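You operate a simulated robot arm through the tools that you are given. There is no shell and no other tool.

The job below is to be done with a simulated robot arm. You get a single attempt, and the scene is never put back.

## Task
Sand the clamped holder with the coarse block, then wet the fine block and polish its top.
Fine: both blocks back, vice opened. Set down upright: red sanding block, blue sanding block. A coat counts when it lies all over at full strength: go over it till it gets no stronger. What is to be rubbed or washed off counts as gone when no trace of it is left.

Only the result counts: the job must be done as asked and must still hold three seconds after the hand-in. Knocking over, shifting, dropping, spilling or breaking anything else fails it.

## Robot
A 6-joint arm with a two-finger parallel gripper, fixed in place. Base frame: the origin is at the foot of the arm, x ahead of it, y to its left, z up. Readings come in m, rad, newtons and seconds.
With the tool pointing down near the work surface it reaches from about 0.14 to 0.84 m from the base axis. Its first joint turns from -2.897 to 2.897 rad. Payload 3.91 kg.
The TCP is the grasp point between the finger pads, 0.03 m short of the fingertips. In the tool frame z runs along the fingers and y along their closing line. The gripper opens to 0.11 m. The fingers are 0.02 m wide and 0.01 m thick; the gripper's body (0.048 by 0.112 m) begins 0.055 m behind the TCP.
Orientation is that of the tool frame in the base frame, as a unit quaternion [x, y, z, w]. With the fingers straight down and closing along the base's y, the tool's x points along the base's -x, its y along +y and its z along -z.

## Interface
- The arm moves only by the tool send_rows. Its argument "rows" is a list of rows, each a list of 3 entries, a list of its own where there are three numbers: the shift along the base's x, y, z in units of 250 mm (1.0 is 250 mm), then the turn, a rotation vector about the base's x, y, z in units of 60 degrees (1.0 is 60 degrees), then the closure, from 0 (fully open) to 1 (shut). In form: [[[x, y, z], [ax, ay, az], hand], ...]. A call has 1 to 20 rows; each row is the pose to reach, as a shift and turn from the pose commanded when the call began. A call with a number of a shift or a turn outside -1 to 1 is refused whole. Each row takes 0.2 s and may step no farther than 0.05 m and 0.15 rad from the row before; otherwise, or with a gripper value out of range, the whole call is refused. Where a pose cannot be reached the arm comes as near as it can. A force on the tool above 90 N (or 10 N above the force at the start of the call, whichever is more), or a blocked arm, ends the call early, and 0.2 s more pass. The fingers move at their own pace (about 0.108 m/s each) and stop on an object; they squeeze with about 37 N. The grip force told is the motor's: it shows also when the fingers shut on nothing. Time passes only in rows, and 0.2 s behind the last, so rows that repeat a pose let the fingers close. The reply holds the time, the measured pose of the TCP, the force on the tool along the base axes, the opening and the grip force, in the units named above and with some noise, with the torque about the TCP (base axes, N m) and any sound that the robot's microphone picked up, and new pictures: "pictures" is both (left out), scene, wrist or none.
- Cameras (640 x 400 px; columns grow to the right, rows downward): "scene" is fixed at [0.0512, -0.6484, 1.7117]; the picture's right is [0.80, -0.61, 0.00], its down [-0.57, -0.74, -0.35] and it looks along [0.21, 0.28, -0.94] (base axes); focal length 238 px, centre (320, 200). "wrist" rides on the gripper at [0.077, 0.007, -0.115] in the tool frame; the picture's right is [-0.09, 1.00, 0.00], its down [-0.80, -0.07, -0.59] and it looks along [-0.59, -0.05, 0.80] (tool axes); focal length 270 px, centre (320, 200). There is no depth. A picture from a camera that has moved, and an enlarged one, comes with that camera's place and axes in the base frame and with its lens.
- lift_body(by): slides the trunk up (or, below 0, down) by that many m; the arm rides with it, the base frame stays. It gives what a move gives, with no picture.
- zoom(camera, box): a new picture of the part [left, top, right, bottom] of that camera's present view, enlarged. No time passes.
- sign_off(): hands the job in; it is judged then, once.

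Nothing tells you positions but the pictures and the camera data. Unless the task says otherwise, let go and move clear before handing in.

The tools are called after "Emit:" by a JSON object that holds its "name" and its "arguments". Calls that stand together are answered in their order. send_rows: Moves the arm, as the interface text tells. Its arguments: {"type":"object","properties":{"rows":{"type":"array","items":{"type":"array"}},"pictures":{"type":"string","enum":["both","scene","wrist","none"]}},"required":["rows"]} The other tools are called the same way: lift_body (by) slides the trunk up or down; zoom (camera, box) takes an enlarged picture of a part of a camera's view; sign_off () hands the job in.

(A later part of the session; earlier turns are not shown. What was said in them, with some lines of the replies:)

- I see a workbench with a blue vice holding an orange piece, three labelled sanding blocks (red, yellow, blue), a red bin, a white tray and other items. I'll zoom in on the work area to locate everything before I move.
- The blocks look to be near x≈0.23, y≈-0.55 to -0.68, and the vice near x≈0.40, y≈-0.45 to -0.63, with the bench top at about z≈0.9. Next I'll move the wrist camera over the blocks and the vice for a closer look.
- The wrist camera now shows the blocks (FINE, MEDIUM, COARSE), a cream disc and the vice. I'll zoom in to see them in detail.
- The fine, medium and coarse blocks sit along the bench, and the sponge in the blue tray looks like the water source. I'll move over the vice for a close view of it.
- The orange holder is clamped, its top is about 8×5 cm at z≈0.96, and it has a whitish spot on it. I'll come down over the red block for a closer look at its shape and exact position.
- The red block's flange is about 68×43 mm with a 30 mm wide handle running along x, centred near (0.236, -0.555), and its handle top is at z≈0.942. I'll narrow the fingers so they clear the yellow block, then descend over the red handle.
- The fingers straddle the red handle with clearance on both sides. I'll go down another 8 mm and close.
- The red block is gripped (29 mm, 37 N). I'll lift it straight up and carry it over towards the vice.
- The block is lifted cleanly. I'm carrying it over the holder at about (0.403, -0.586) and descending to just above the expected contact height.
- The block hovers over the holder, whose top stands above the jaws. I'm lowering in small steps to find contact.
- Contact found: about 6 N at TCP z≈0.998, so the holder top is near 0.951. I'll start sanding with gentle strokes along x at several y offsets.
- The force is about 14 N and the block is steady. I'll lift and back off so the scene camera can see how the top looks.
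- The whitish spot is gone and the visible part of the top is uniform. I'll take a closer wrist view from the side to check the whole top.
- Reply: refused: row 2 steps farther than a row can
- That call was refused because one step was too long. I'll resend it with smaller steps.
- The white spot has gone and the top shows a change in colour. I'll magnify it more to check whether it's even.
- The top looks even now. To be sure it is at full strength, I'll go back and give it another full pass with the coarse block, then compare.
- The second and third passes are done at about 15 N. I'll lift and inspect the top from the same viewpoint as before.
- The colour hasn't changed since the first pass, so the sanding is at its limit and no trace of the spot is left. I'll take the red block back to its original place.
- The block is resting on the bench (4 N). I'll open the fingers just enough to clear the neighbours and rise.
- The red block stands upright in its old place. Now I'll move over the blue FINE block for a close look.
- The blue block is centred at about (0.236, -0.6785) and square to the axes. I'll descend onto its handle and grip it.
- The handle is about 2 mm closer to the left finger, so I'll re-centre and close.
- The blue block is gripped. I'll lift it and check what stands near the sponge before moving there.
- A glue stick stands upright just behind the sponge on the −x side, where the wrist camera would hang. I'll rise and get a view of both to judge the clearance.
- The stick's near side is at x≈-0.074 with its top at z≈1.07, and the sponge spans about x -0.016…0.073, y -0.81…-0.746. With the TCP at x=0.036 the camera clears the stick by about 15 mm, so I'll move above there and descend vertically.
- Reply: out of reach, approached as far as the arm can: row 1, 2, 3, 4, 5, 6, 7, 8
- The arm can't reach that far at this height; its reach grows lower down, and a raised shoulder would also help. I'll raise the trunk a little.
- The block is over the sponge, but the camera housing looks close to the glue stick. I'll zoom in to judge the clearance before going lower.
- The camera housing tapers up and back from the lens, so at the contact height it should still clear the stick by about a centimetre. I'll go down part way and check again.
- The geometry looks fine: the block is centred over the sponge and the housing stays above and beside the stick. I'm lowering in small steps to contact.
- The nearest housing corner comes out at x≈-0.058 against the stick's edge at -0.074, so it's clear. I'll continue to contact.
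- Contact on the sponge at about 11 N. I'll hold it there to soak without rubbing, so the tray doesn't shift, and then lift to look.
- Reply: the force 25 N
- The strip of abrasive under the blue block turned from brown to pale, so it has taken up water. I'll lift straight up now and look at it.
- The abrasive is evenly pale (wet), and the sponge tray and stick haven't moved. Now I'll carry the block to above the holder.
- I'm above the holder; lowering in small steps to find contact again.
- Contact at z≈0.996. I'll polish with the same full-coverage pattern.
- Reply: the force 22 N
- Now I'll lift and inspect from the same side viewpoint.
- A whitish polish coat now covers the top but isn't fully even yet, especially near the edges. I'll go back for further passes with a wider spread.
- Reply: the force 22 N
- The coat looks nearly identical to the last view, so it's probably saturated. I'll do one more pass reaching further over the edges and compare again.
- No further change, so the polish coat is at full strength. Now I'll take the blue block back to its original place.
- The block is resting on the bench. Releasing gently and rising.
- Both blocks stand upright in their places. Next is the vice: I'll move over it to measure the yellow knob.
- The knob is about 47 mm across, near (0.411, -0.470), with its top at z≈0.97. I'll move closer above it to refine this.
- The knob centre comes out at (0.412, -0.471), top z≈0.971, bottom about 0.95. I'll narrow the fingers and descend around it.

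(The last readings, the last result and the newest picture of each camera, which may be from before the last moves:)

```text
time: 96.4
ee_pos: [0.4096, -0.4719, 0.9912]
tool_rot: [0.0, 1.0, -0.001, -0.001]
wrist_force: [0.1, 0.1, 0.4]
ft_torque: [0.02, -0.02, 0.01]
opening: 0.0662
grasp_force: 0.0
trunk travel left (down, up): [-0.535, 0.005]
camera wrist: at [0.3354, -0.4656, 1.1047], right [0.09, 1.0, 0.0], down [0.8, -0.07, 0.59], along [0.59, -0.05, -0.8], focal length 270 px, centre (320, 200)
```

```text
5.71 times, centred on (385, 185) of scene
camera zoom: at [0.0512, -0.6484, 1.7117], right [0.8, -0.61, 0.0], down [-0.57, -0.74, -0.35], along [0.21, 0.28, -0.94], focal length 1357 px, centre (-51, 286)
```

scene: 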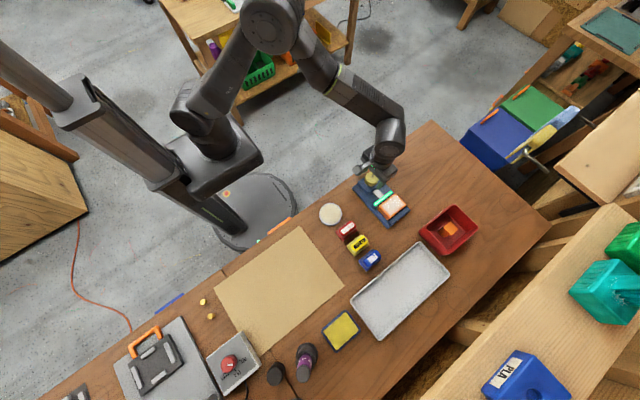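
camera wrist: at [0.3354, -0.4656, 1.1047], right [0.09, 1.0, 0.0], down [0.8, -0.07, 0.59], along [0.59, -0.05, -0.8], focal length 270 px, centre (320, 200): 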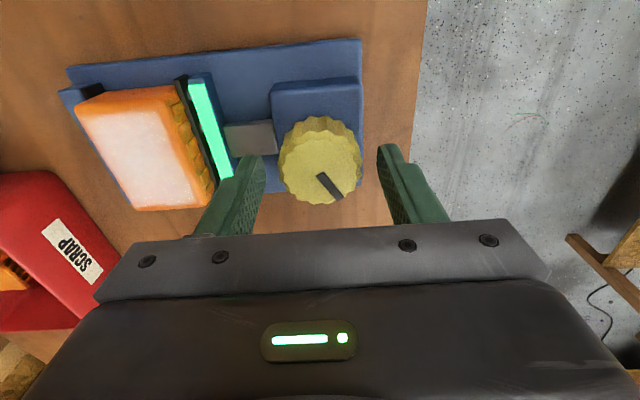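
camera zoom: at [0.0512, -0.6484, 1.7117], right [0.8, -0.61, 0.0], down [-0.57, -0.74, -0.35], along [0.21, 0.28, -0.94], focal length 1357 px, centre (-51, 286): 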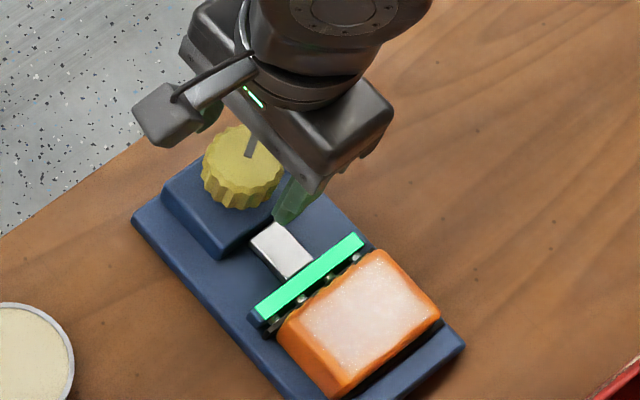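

Alignment looks right. I'm descending the last 9 mm and closing on the knob.

Emit:
{"name": "send_rows", "arguments": {"rows": [[[0, 0, -0.02], [0, 0, 0], 0.4], [[0, 0, -0.036], [0, 0, 0], 0.4], [[0, 0, -0.036], [0, 0, 0], 0.6], [[0, 0, -0.036], [0, 0, 0], 1], [[0, 0, -0.036], [0, 0, 0], 1], [[0, 0, -0.036], [0, 0, 0], 1]], "pictures": "wrist"}}

Emit:
{"name": "zoom", "arguments": {"camera": "wrist", "box": [200, 60, 440, 235]}}

```text
time: 97.8
ee_pos: [0.4112, -0.4726, 0.9814]
tool_rot: [0.0, 1.0, -0.001, -0.001]
wrist_force: [0.1, -1.8, -1.0]
ft_torque: [0.38, -0.21, 0.13]
opening: 0.0477
grasp_force: 44.7
trunk travel left (down, up): [-0.535, 0.005]
camera wrist: at [0.3352, -0.4657, 1.0959], right [0.09, 1.0, 0.0], down [0.8, -0.07, 0.59], along [0.59, -0.05, -0.8], focal length 270 px, centre (320, 200)
```

wrist: 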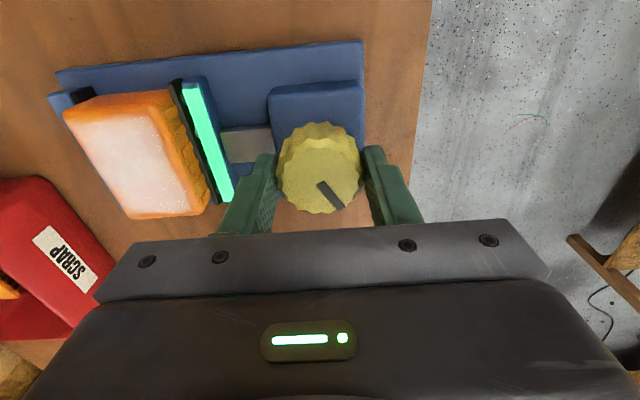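

```text
2.29 times, centred on (320, 148) of wrist
camera zoom: at [0.3352, -0.4657, 1.0959], right [0.09, 1.0, 0.0], down [0.8, -0.07, 0.59], along [0.59, -0.05, -0.8], focal length 618 px, centre (320, 320)
```

zoom: 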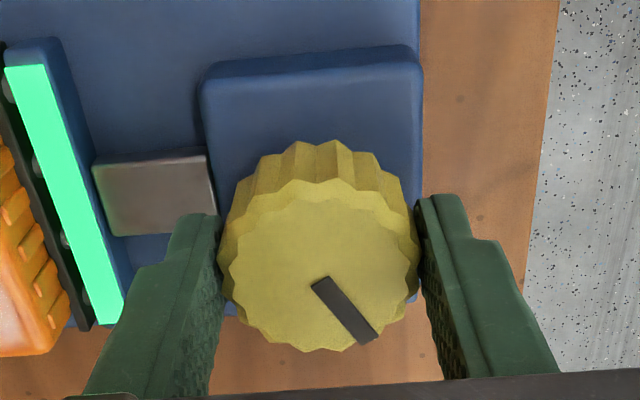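

The knob is gripped at 48 mm. I'll try a small counter-clockwise turn first and watch the jaw and the torque.

Emit:
{"name": "send_rows", "arguments": {"rows": [[[0, 0, 0], [0, 0, 0.1], 1], [[0, 0, 0], [0, 0, 0.2], 1], [[0, 0, 0], [0, 0, 0.3], 1], [[0, 0, 0], [0, 0, 0.4], 1]], "pictures": "both"}}

Emit:
{"name": "zoom", "arguments": {"camera": "wrist", "box": [200, 60, 440, 235]}}

Emit:
{"name": "zoom", "arguments": {"camera": "scene", "box": [345, 150, 425, 220]}}

```text
time: 98.8
ee_pos: [0.4106, -0.4712, 0.9816]
tool_rot: [-0.208, 0.978, -0.001, 0.0]
wrist_force: [-0.8, 1.6, 2.6]
ft_torque: [0.81, 0.26, -0.17]
opening: 0.0479
grasp_force: 45.3
trunk travel left (down, up): [-0.535, 0.005]
camera wrist: at [0.3391, -0.4973, 1.0959], right [-0.33, 0.94, 0.0], down [0.76, 0.26, 0.59], along [0.56, 0.19, -0.8], focal length 270 px, centre (320, 200)
```

scene: 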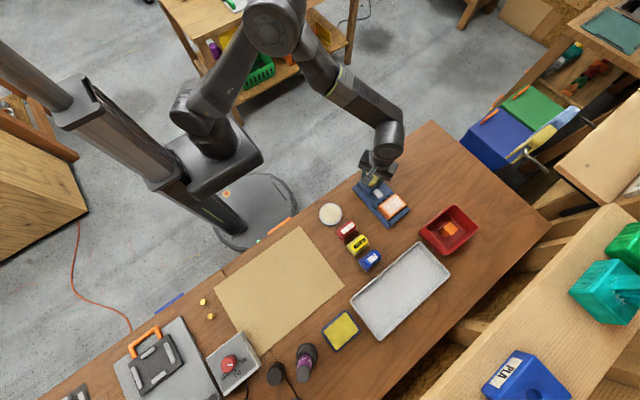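
wrist: 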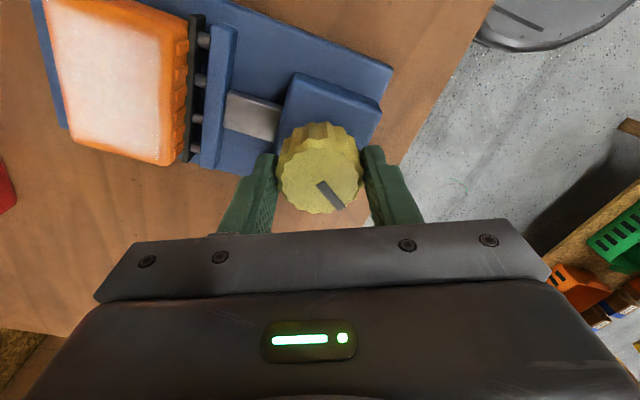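

```text
2.29 times, centred on (320, 148) of wrist
camera zoom: at [0.3391, -0.4973, 1.0959], right [-0.33, 0.94, 0.0], down [0.76, 0.26, 0.59], along [0.56, 0.19, -0.8], focal length 618 px, centre (320, 320)
```

zoom: 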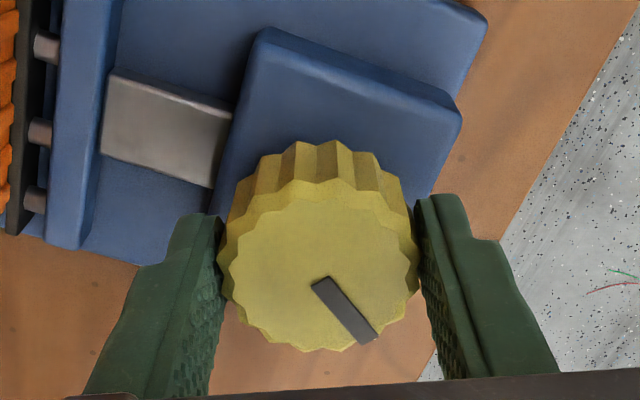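

```text
5.71 times, centred on (385, 185) of scene
camera zoom: at [0.0512, -0.6484, 1.7117], right [0.8, -0.61, 0.0], down [-0.57, -0.74, -0.35], along [0.21, 0.28, -0.94], focal length 1357 px, centre (-51, 286)
```

zoom: 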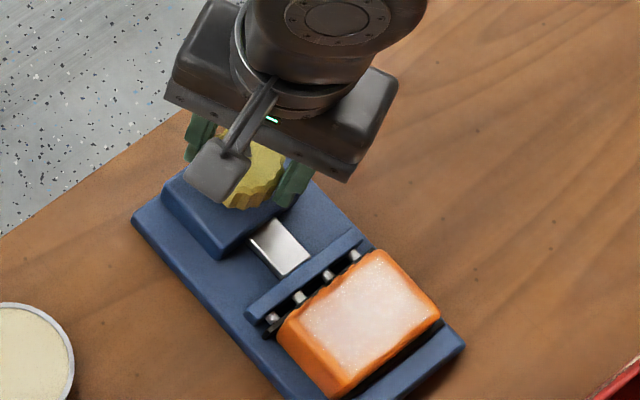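

The green clamp light went out and the jaw is backing off, so counter-clockwise opens it. I'll keep turning.

Emit:
{"name": "send_rows", "arguments": {"rows": [[[0, 0, 0], [0, 0, 0.13], 1], [[0, 0, 0], [0, 0, 0.26], 1], [[0, 0, 0], [0, 0, 0.39], 1], [[0, 0, 0], [0, 0, 0.52], 1], [[0, 0, 0], [0, 0, 0.65], 1], [[0, 0, 0], [0, 0, 0.78], 1], [[0, 0, 0], [0, 0, 0.9], 1], [[0, 0, 0], [0, 0, 1.0], 1]], "pictures": "both"}}

Emit:
{"name": "zoom", "arguments": {"camera": "wrist", "box": [150, 0, 440, 235]}}

Emit:
{"name": "zoom", "arguments": {"camera": "scene", "box": [345, 150, 425, 220]}}

```text
time: 100.6
ee_pos: [0.4101, -0.4721, 0.9812]
tool_rot: [-0.67, 0.742, 0.0, 0.001]
wrist_force: [-6.5, 7.0, -1.6]
ft_torque: [-0.49, 0.96, -0.24]
opening: 0.0477
grasp_force: 45.3
trunk travel left (down, up): [-0.535, 0.005]
camera wrist: at [0.3966, -0.5474, 1.0959], right [-0.98, 0.19, 0.0], down [0.15, 0.79, 0.59], along [0.11, 0.58, -0.8], focal length 270 px, centre (320, 200)
```

scene: 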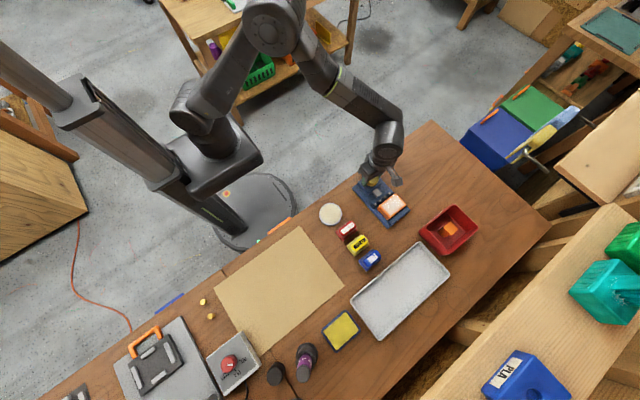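
wrist: 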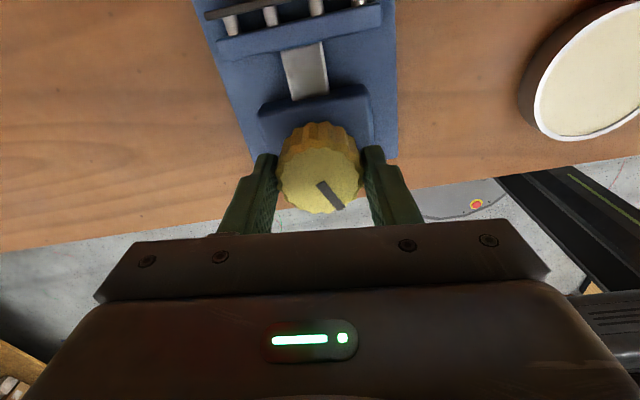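

```text
1.70 times, centred on (295, 118) of wrist
camera zoom: at [0.3966, -0.5474, 1.0959], right [-0.98, 0.19, 0.0], down [0.15, 0.79, 0.59], along [0.11, 0.58, -0.8], focal length 460 px, centre (363, 340)
```

zoom: 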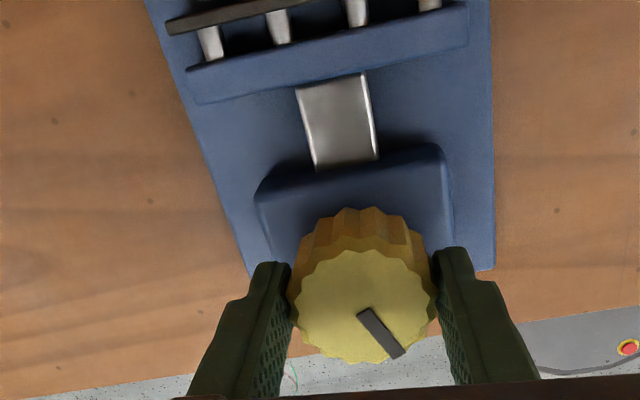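

```text
5.71 times, centred on (385, 185) of scene
camera zoom: at [0.0512, -0.6484, 1.7117], right [0.8, -0.61, 0.0], down [-0.57, -0.74, -0.35], along [0.21, 0.28, -0.94], focal length 1357 px, centre (-51, 286)
```

zoom: 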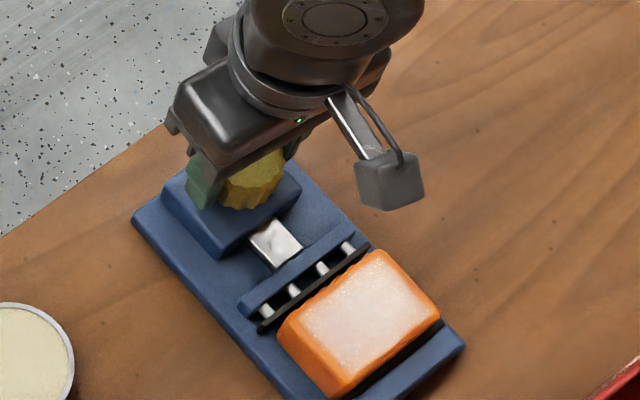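

The jaw keeps retreating after about 84° in total. Continuing to turn.

Emit:
{"name": "send_rows", "arguments": {"rows": [[[0, 0, 0], [0, 0, 0.13], 1], [[0, 0, 0], [0, 0, 0.26], 1], [[0, 0, 0], [0, 0, 0.39], 1], [[0, 0, 0], [0, 0, 0.52], 1], [[0, 0, 0], [0, 0, 0.65], 1], [[0, 0, 0], [0, 0, 0.78], 1], [[0, 0, 0], [0, 0, 0.9], 1], [[0, 0, 0], [0, 0, 1.0], 1]], "pictures": "both"}}

Emit:
{"name": "zoom", "arguments": {"camera": "scene", "box": [345, 150, 425, 220]}}

```text
time: 102.1
ee_pos: [0.4129, -0.4684, 0.9805]
tool_rot: [0.903, -0.43, -0.007, 0.016]
wrist_force: [-64.4, -62.1, -4.1]
ft_torque: [0.49, 0.72, 0.06]
opening: 0.0544
grasp_force: 45.1
out of reach, approached as far as the arm can: row 6, 7
trunk travel left (down, up): [-0.535, 0.005]
stopped in row 7: the force on the tool passed its limit at 94 N (the readings are from after the stop); the commanded pose is now the measured one
camera wrist: at [0.4589, -0.5297, 1.0956], right [-0.83, -0.56, 0.04], down [-0.43, 0.68, 0.59], along [-0.35, 0.47, -0.81], focal length 270 px, centre (320, 200)
```

scene: 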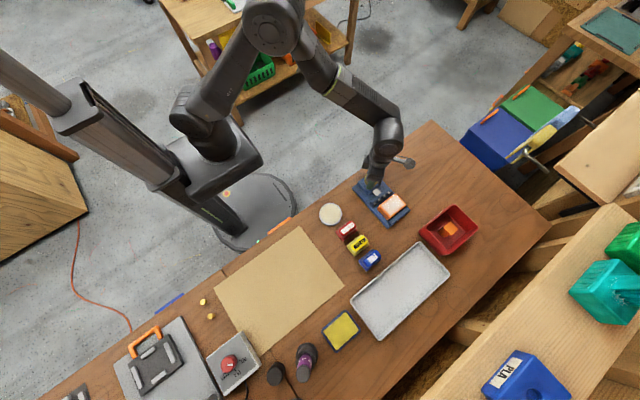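
wrist: 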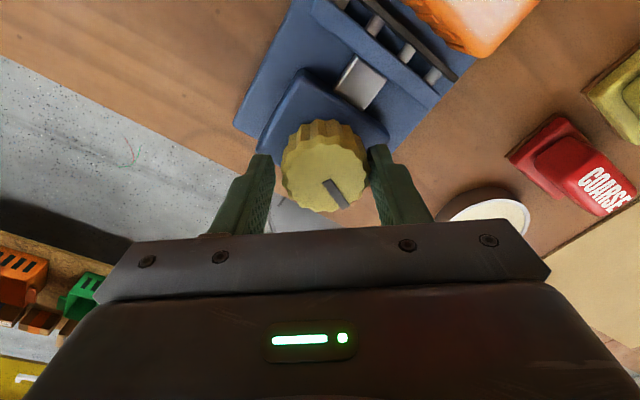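

```text
5.71 times, centred on (385, 185) of scene
camera zoom: at [0.0512, -0.6484, 1.7117], right [0.8, -0.61, 0.0], down [-0.57, -0.74, -0.35], along [0.21, 0.28, -0.94], focal length 1357 px, centre (-51, 286)
```

zoom: 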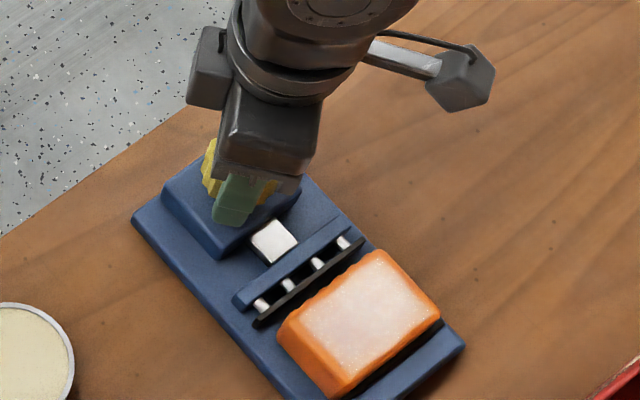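

The wrist reached its turning limit and the force stop kicked in. The vice is still in place and the jaw has moved off the holder a little. I'll let go of the knob and rise.

Emit:
{"name": "send_rows", "arguments": {"rows": [[[0, 0, 0], [0, 0, 0], 0.6], [[0, 0, 0], [0, 0, 0], 0.4], [[0, 0, 0], [0, 0, 0], 0.38], [[0, 0, 0.04], [0, 0, 0], 0.38], [[0, 0, 0.14], [0, 0, 0], 0.38], [[0, 0, 0.28], [0, 0, 0], 0.38]], "pictures": "both"}}

Emit:
{"name": "zoom", "arguments": {"camera": "scene", "box": [345, 150, 425, 220]}}

Emit:
{"name": "zoom", "arguments": {"camera": "wrist", "box": [200, 0, 560, 235]}}

```text
time: 103.5
ee_pos: [0.4247, -0.4577, 1.0527]
tool_rot: [0.903, -0.43, -0.005, 0.016]
wrist_force: [-1.0, -0.2, -0.5]
ft_torque: [0.04, -0.01, 0.0]
opening: 0.0683
grasp_force: 0.0
trunk travel left (down, up): [-0.535, 0.005]
camera wrist: at [0.4707, -0.5184, 1.1674], right [-0.83, -0.56, 0.03], down [-0.44, 0.68, 0.59], along [-0.35, 0.47, -0.81], focal length 270 px, centre (320, 200)
```

scene: 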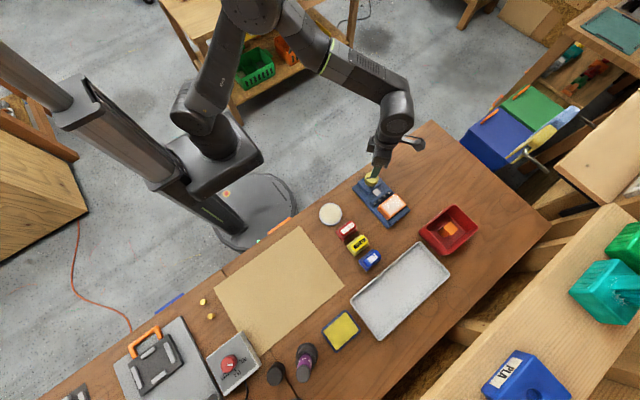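
wrist: 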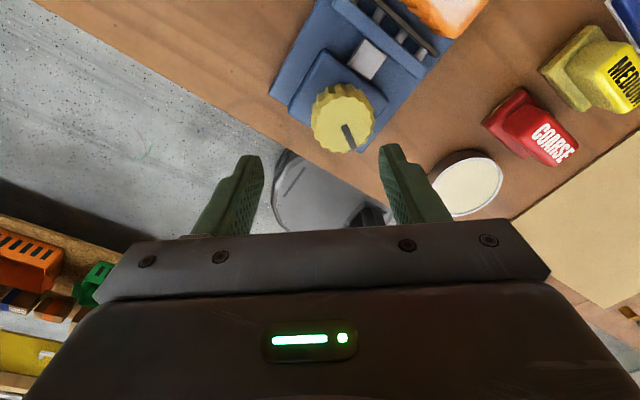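

```text
5.71 times, centred on (385, 185) of scene
camera zoom: at [0.0512, -0.6484, 1.7117], right [0.8, -0.61, 0.0], down [-0.57, -0.74, -0.35], along [0.21, 0.28, -0.94], focal length 1357 px, centre (-51, 286)
```

zoom: 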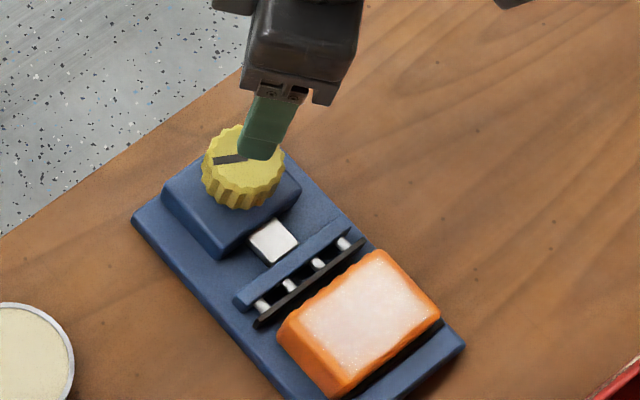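

```text
1.70 times, centred on (380, 118) of wrist
camera zoom: at [0.4707, -0.5184, 1.1674], right [-0.83, -0.56, 0.03], down [-0.44, 0.68, 0.59], along [-0.35, 0.47, -0.81], focal length 460 px, centre (218, 340)
```

zoom: 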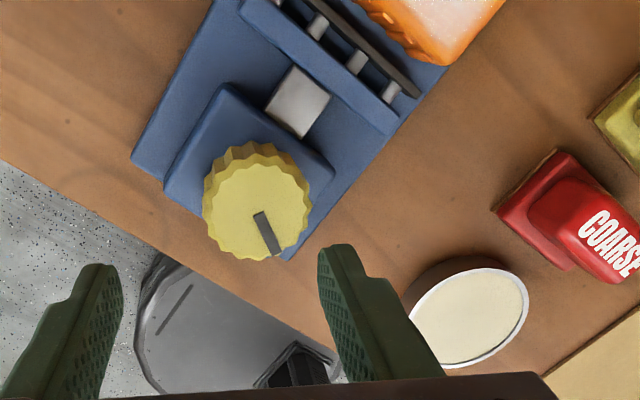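

The jaw pad has started to separate from the holder and the knob has turned about 130°. To open it clearly wider, I'll straighten the tool, wind the wrist back above the knob, and turn again.

Emit:
{"name": "send_rows", "arguments": {"rows": [[[-0.026, -0.027, 0.02], [0.012, -0.011, 0], 0.38], [[-0.052, -0.054, 0.04], [0.0235, -0.0218, 0], 0.38]], "pictures": "none"}}

Emit:
{"name": "send_rows", "arguments": {"rows": [[[0, 0, 0], [0, 0, -0.125], 0.38], [[0, 0, 0], [0, 0, -0.25], 0.38], [[0, 0, 0], [0, 0, -0.375], 0.38], [[0, 0, 0], [0, 0, -0.5], 0.38], [[0, 0, 0], [0, 0, -0.625], 0.38], [[0, 0, 0], [0, 0, -0.75], 0.38], [[0, 0, 0], [0, 0, -0.875], 0.38], [[0, 0, 0], [0, 0, -1], 0.38]], "pictures": "none"}}

```text
time: 104.1
ee_pos: [0.4244, -0.4562, 1.0601]
tool_rot: [0.9, -0.436, -0.003, 0.007]
wrist_force: [0.3, -0.8, 0.0]
ft_torque: [-0.01, 0.03, 0.01]
opening: 0.0683
grasp_force: 0.0
out of reach, approached as far as the arm can: row 1, 2
trunk travel left (down, up): [-0.535, 0.005]
```

```text
time: 105.9
ee_pos: [0.4239, -0.456, 1.0608]
tool_rot: [-0.568, 0.823, 0.001, -0.001]
wrist_force: [-0.6, -0.4, 0.2]
ft_torque: [0.02, -0.04, 0.05]
opening: 0.0682
grasp_force: 0.1
trunk travel left (down, up): [-0.535, 0.005]
```

Emit:
{"name": "send_rows", "arguments": {"rows": [[[-0.01, -0.01, 0], [0, 0, -0.125], 0.38], [[-0.02, -0.02, 0], [0, 0, -0.25], 0.38], [[-0.03, -0.03, 0], [0, 0, -0.375], 0.38], [[-0.04, -0.04, 0], [0, 0, -0.5], 0.38], [[-0.049, -0.061, 0], [0, 0, -0.625], 0.38], [[-0.049, -0.061, 0], [0, 0, -0.75], 0.38], [[-0.049, -0.061, 0], [0, 0, -0.875], 0.38], [[-0.049, -0.061, 0], [0, 0, -1], 0.38]], "pictures": "none"}}

Emit:
{"name": "send_rows", "arguments": {"rows": [[[0, 0, 0], [0, 0, -0.125], 0.38], [[0, 0, 0], [0, 0, -0.25], 0.38], [[0, 0, 0], [0, 0, -0.375], 0.38], [[0, 0, 0], [0, 0, -0.5], 0.38], [[0, 0, 0], [0, 0, -0.625], 0.38], [[0, 0, 0], [0, 0, -0.75], 0.38], [[0, 0, 0], [0, 0, -0.875], 0.38], [[0, 0, 0], [0, 0, -1], 0.38]], "pictures": "both"}}

Emit:
{"name": "zoom", "arguments": {"camera": "wrist", "box": [150, 0, 490, 235]}}

Emit:
{"name": "zoom", "arguments": {"camera": "scene", "box": [345, 150, 425, 220]}}

```text
time: 107.7
ee_pos: [0.413, -0.471, 1.0599]
tool_rot: [-0.081, 0.997, 0.001, 0.0]
wrist_force: [0.3, -0.3, 0.2]
ft_torque: [-0.01, 0.01, 0.06]
opening: 0.0683
grasp_force: 0.1
trunk travel left (down, up): [-0.535, 0.005]
```

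```text
time: 109.5
ee_pos: [0.4116, -0.4714, 1.0608]
tool_rot: [0.429, 0.903, 0.0, 0.0]
wrist_force: [-0.5, 0.7, -0.3]
ft_torque: [-0.02, 0.03, -0.04]
opening: 0.0681
grasp_force: 0.1
trunk travel left (down, up): [-0.535, 0.005]
camera wrist: at [0.3702, -0.4069, 1.1749], right [0.83, 0.56, 0.0], down [0.45, -0.67, 0.59], along [0.33, -0.49, -0.8], focal length 270 px, centre (320, 200)
```

scene: 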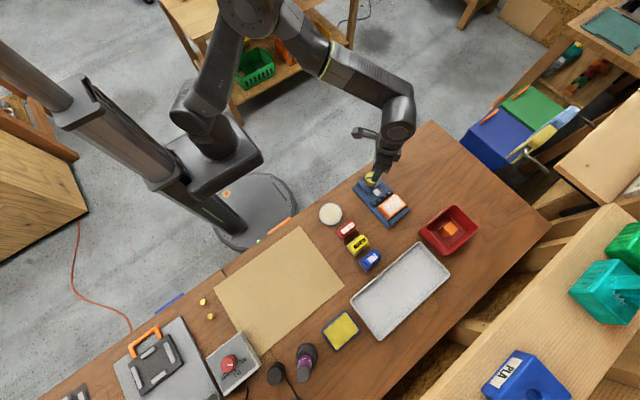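
wrist: 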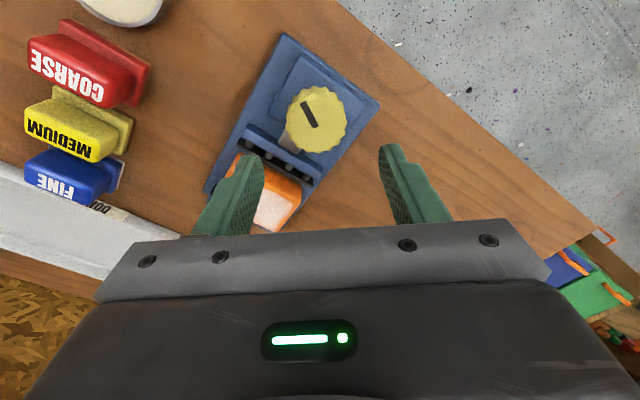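

```text
1.70 times, centred on (320, 118) of wrist
camera zoom: at [0.3702, -0.4069, 1.1749], right [0.83, 0.56, 0.0], down [0.45, -0.67, 0.59], along [0.33, -0.49, -0.8], focal length 460 px, centre (320, 340)
```

zoom: 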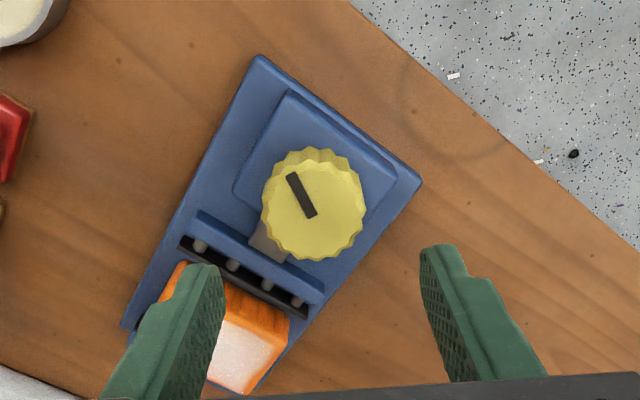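

```text
5.71 times, centred on (385, 185) of scene
camera zoom: at [0.0512, -0.6484, 1.7117], right [0.8, -0.61, 0.0], down [-0.57, -0.74, -0.35], along [0.21, 0.28, -0.94], focal length 1357 px, centre (-51, 286)
```

zoom: 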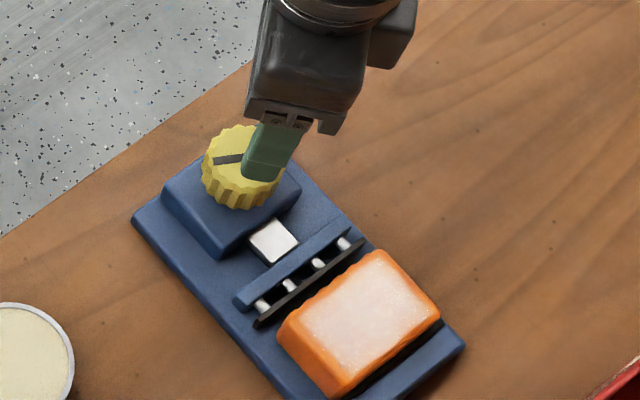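

The tool is vertical again with a yaw of about -51°, centred on the knob. I'm descending and re-gripping.

Emit:
{"name": "send_rows", "arguments": {"rows": [[[0, 0, -0.1], [0, 0, 0], 0.38], [[0, 0, -0.2], [0, 0, 0], 0.38], [[0, 0, -0.27], [0, 0, 0], 0.38], [[0, 0, -0.315], [0, 0, 0], 0.38], [[0, 0, -0.315], [0, 0, 0], 0.6], [[0, 0, -0.315], [0, 0, 0], 1], [[0, 0, -0.315], [0, 0, 0], 1], [[0, 0, -0.315], [0, 0, 0], 1]], "pictures": "wrist"}}

```text
time: 111.3
ee_pos: [0.4105, -0.4727, 0.9803]
tool_rot: [0.428, 0.904, 0.001, 0.0]
wrist_force: [-18.0, -15.3, -5.2]
ft_torque: [-1.54, 0.48, 0.19]
opening: 0.0476
grasp_force: 45.1
trunk travel left (down, up): [-0.535, 0.005]
camera wrist: at [0.3681, -0.4094, 1.0958], right [0.83, 0.56, 0.0], down [0.45, -0.67, 0.59], along [0.34, -0.49, -0.8], focal length 270 px, centre (320, 200)
```

wrist: 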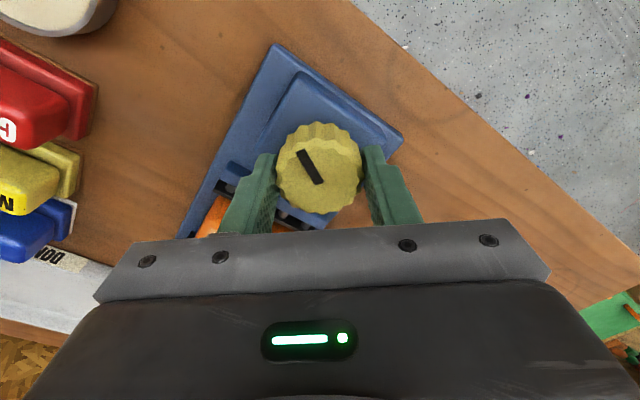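

It's gripped but about 1–2 mm off-centre (side load of 18 N). I'll shift slightly to relieve that and turn counter-clockwise.

Emit:
{"name": "send_rows", "arguments": {"rows": [[[-0.006, -0.005, 0], [0, 0, 0], 1], [[-0.006, -0.005, 0], [0, 0, 0.13], 1], [[-0.006, -0.005, 0], [0, 0, 0.26], 1], [[-0.006, -0.005, 0], [0, 0, 0.39], 1], [[-0.006, -0.005, 0], [0, 0, 0.5], 1]], "pictures": "both"}}

Emit:
{"name": "zoom", "arguments": {"camera": "scene", "box": [345, 150, 425, 220]}}

```text
time: 112.5
ee_pos: [0.4109, -0.4731, 0.9822]
tool_rot: [0.178, 0.984, 0.001, 0.001]
wrist_force: [-10.7, -8.6, -2.2]
ft_torque: [-0.5, 0.89, -0.33]
opening: 0.0471
grasp_force: 44.8
trunk travel left (down, up): [-0.535, 0.005]
camera wrist: at [0.342, -0.4396, 1.0957], right [0.43, 0.9, 0.0], down [0.72, -0.35, 0.6], along [0.54, -0.26, -0.8], focal length 270 px, centre (320, 200)
```

scene: 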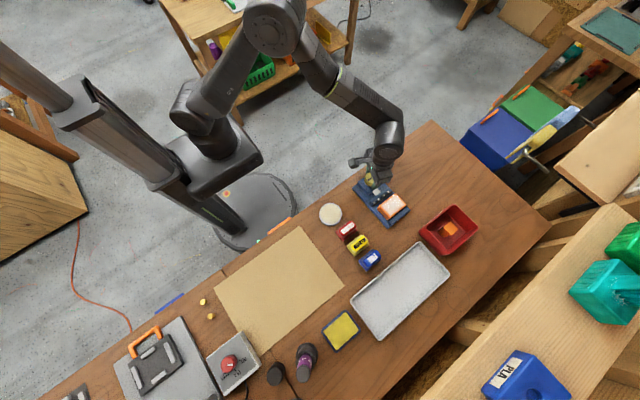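
wrist: 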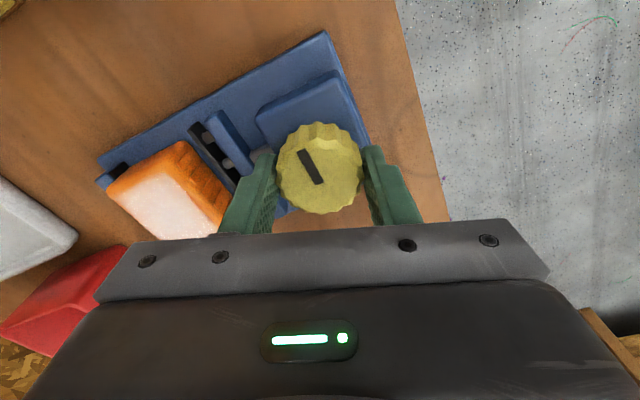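

```text
5.71 times, centred on (385, 185) of scene
camera zoom: at [0.0512, -0.6484, 1.7117], right [0.8, -0.61, 0.0], down [-0.57, -0.74, -0.35], along [0.21, 0.28, -0.94], focal length 1357 px, centre (-51, 286)
```

zoom: 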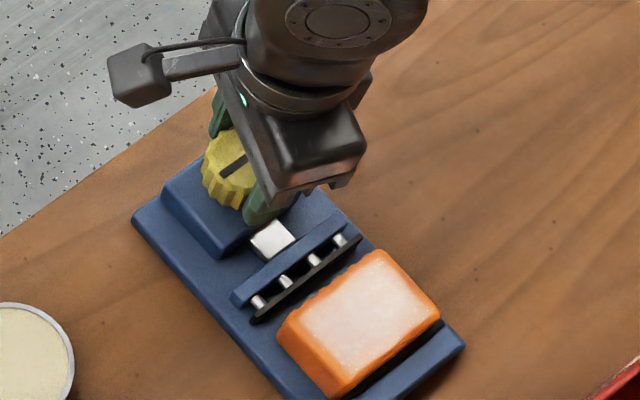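

A gap between pad and holder is now visible. I'll turn another 60°.

Emit:
{"name": "send_rows", "arguments": {"rows": [[[-0.003, -0.003, 0], [0, 0, 0.13], 1], [[-0.003, -0.003, 0], [0, 0, 0.26], 1], [[-0.003, -0.003, 0], [0, 0, 0.39], 1], [[-0.003, -0.003, 0], [0, 0, 0.52], 1], [[-0.003, -0.003, 0], [0, 0, 0.65], 1], [[-0.003, -0.003, 0], [0, 0, 0.78], 1], [[-0.003, -0.003, 0], [0, 0, 0.9], 1], [[-0.003, -0.003, 0], [0, 0, 1.0], 1]], "pictures": "both"}}

Emit:
{"name": "zoom", "arguments": {"camera": "scene", "box": [345, 150, 425, 220]}}

```text
time: 114.3
ee_pos: [0.4101, -0.4726, 0.9816]
tool_rot: [-0.338, 0.941, 0.001, -0.001]
wrist_force: [-1.7, 3.8, -1.9]
ft_torque: [-0.59, -0.24, -0.42]
opening: 0.0469
grasp_force: 45.3
trunk travel left (down, up): [-0.535, 0.005]
camera wrist: at [0.3475, -0.5164, 1.0962], right [-0.57, 0.82, 0.0], down [0.66, 0.45, 0.59], along [0.49, 0.34, -0.8], focal length 270 px, centre (320, 200)
```

scene: 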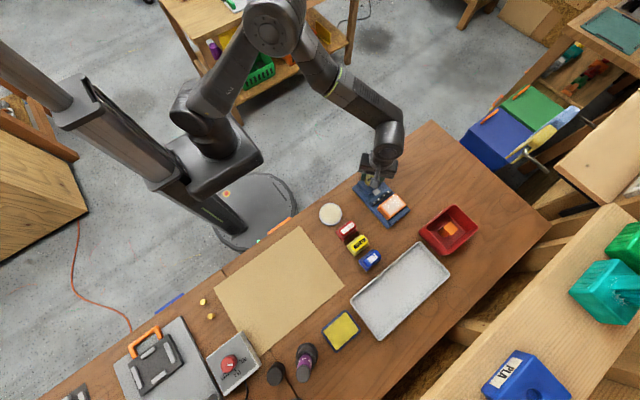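
wrist: 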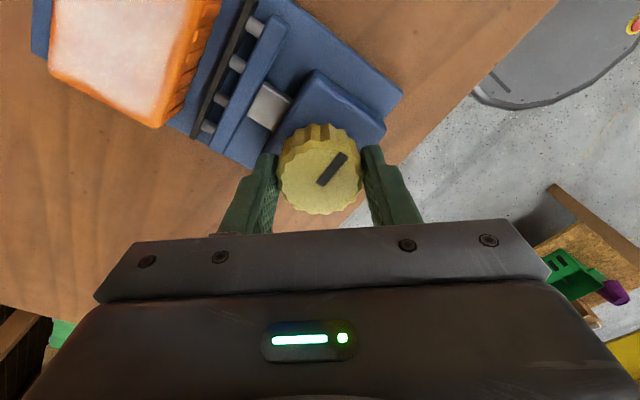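

```text
5.71 times, centred on (385, 185) of scene
camera zoom: at [0.0512, -0.6484, 1.7117], right [0.8, -0.61, 0.0], down [-0.57, -0.74, -0.35], along [0.21, 0.28, -0.94], focal length 1357 px, centre (-51, 286)
```

zoom: 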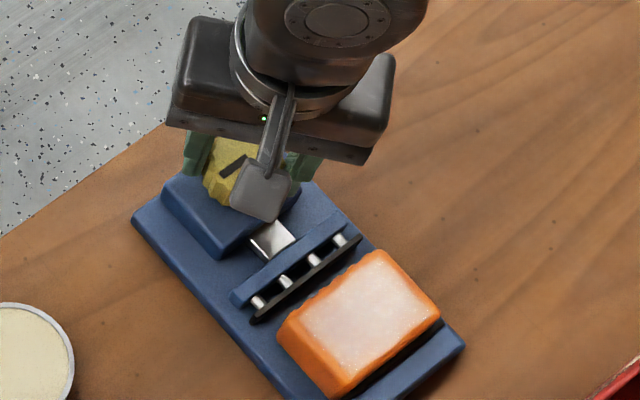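

The knob slipped in the fingers while the jaw stayed put, so the vice is at its fully open stop with a clear gap to the holder. I'll release the knob and rise.

Emit:
{"name": "send_rows", "arguments": {"rows": [[[0, 0, 0], [0, 0, 0], 0.6], [[0, 0, 0], [0, 0, 0], 0.38], [[0, 0, 0], [0, 0, 0], 0.38], [[0, 0, 0.04], [0, 0, 0], 0.38], [[0, 0, 0.14], [0, 0, 0], 0.38], [[0, 0, 0.3], [0, 0, 0], 0.38], [[0, 0, 0.48], [0, 0, 0], 0.38], [[0, 0, 0.64], [0, 0, 0], 0.38]], "pictures": "both"}}

Emit:
{"name": "zoom", "arguments": {"camera": "wrist", "box": [100, 0, 440, 235]}}

Emit:
{"name": "zoom", "arguments": {"camera": "scene", "box": [345, 150, 425, 220]}}

```text
time: 116.1
ee_pos: [0.4114, -0.4728, 1.1421]
tool_rot: [-0.337, 0.941, -0.001, 0.0]
wrist_force: [-0.8, -0.3, -0.1]
ft_torque: [-0.01, 0.01, -0.01]
opening: 0.068
grasp_force: 0.0
trunk travel left (down, up): [-0.535, 0.005]
camera wrist: at [0.3477, -0.5165, 1.2568], right [-0.56, 0.83, 0.0], down [0.66, 0.45, 0.59], along [0.49, 0.34, -0.8], focal length 270 px, centre (320, 200)
```

scene: 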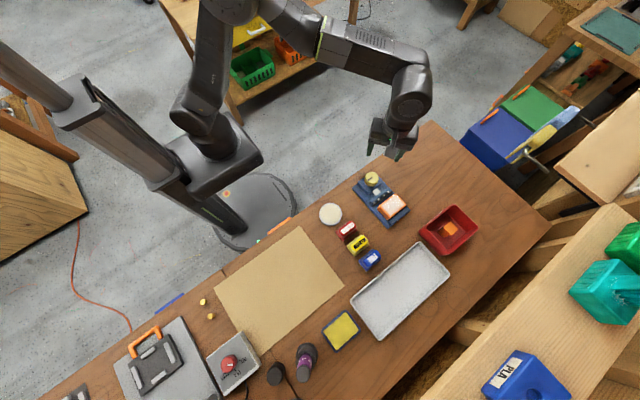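
wrist: 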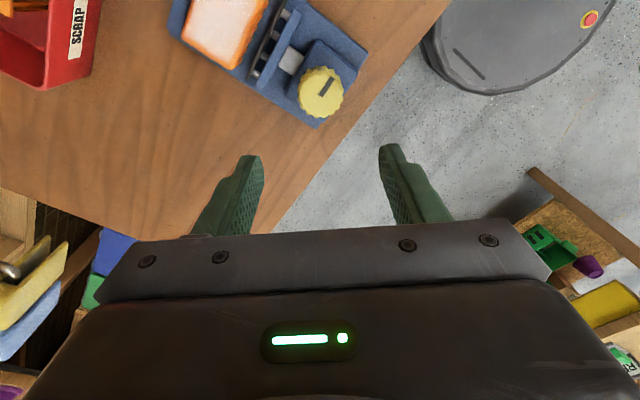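

```text
1.70 times, centred on (270, 118) of wrist
camera zoom: at [0.3477, -0.5165, 1.2568], right [-0.56, 0.83, 0.0], down [0.66, 0.45, 0.59], along [0.49, 0.34, -0.8], focal length 460 px, centre (405, 340)
```

zoom: 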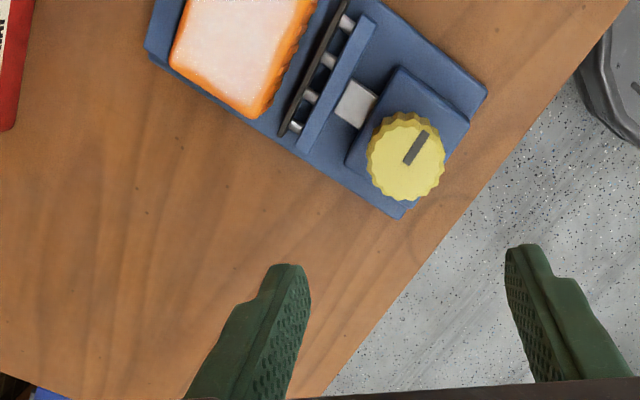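

```text
5.71 times, centred on (385, 185) of scene
camera zoom: at [0.0512, -0.6484, 1.7117], right [0.8, -0.61, 0.0], down [-0.57, -0.74, -0.35], along [0.21, 0.28, -0.94], focal length 1357 px, centre (-51, 286)
```

zoom: 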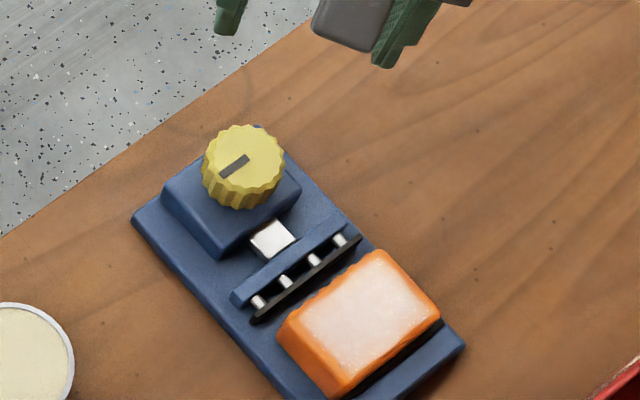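

The vice is open with the holder free. I'll compare the block area with the starting picture and check nothing else has moved.

Emit:
{"name": "zoom", "arguments": {"camera": "scene", "box": [310, 160, 490, 280]}}

Emit:
{"name": "zoom", "arguments": {"camera": "scene", "box": [180, 220, 480, 400]}}

Emit:
{"name": "zoom", "arguments": {"camera": "scene", "box": [380, 188, 420, 223]}}

```text
3.33 times, centred on (400, 220) of scene
camera zoom: at [0.0512, -0.6484, 1.7117], right [0.8, -0.61, 0.0], down [-0.57, -0.74, -0.35], along [0.21, 0.28, -0.94], focal length 792 px, centre (53, 133)
```

zoom: 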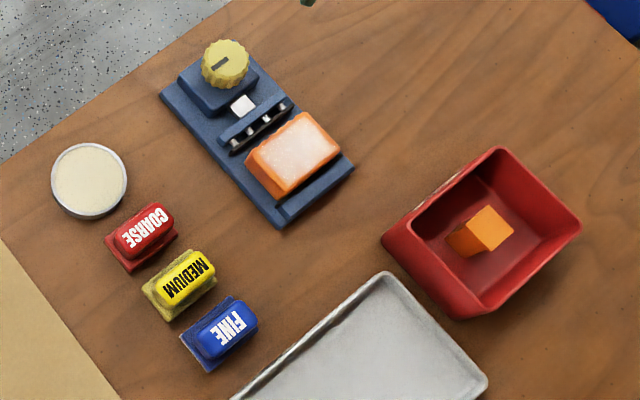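

```text
2.13 times, centred on (330, 310) of scene
camera zoom: at [0.0512, -0.6484, 1.7117], right [0.8, -0.61, 0.0], down [-0.57, -0.74, -0.35], along [0.21, 0.28, -0.94], focal length 507 px, centre (299, -35)
```

zoom: 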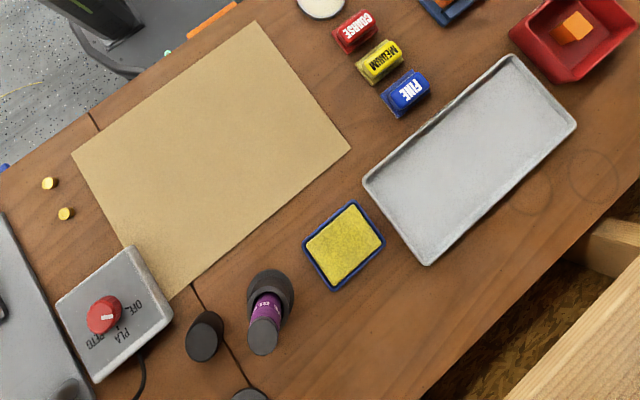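

```text
11.43 times, centred on (400, 206) of scene
camera zoom: at [0.0512, -0.6484, 1.7117], right [0.8, -0.61, 0.0], down [-0.57, -0.74, -0.35], along [0.21, 0.28, -0.94], focal length 2715 px, centre (-594, 137)
```

zoom: 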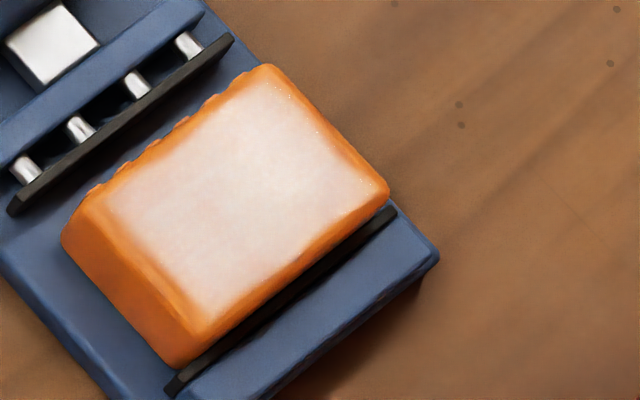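

Both blocks are upright in their original spots. The vice is fully open, the polish coat is even across the top, and nothing else has moved. The gripper is open and clear, so I'm handing in.

Emit:
{"name": "sign_off", "arguments": {}}

```text
The job is handed in.
```

I sanded and polished the holder, opened the vice and handed the job in. I haven't seen the verdict yet.

- **Sanding:** I went over the holder's top with the coarse (red) block in three passes. The white spot went in the first pass, and the two after it changed nothing more.
- **Polishing:** I wet the fine (blue) block on the yellow sponge, which I took to be the water. Its abrasive turned evenly pale. Three polishing passes left an even whitish coat over the flat top, and the last two made it no stronger. The rounded edges still look orange.
- **Blocks:** The red and blue blocks are both back upright in their original places.
- **Vice:** I turned the knob counter-clockwise until it reached its stop. There is a clear gap between the jaw and the holder. Partway through, the wrist hit its turning limit and the force stop cut in at 94 N. I let go, regripped and finished, and the vice had not shifted.

In the last pictures everything else on the bench was where it started. The gripper is open and clear, and I left the trunk 6 cm higher than at the start, which I had needed to reach the sponge.
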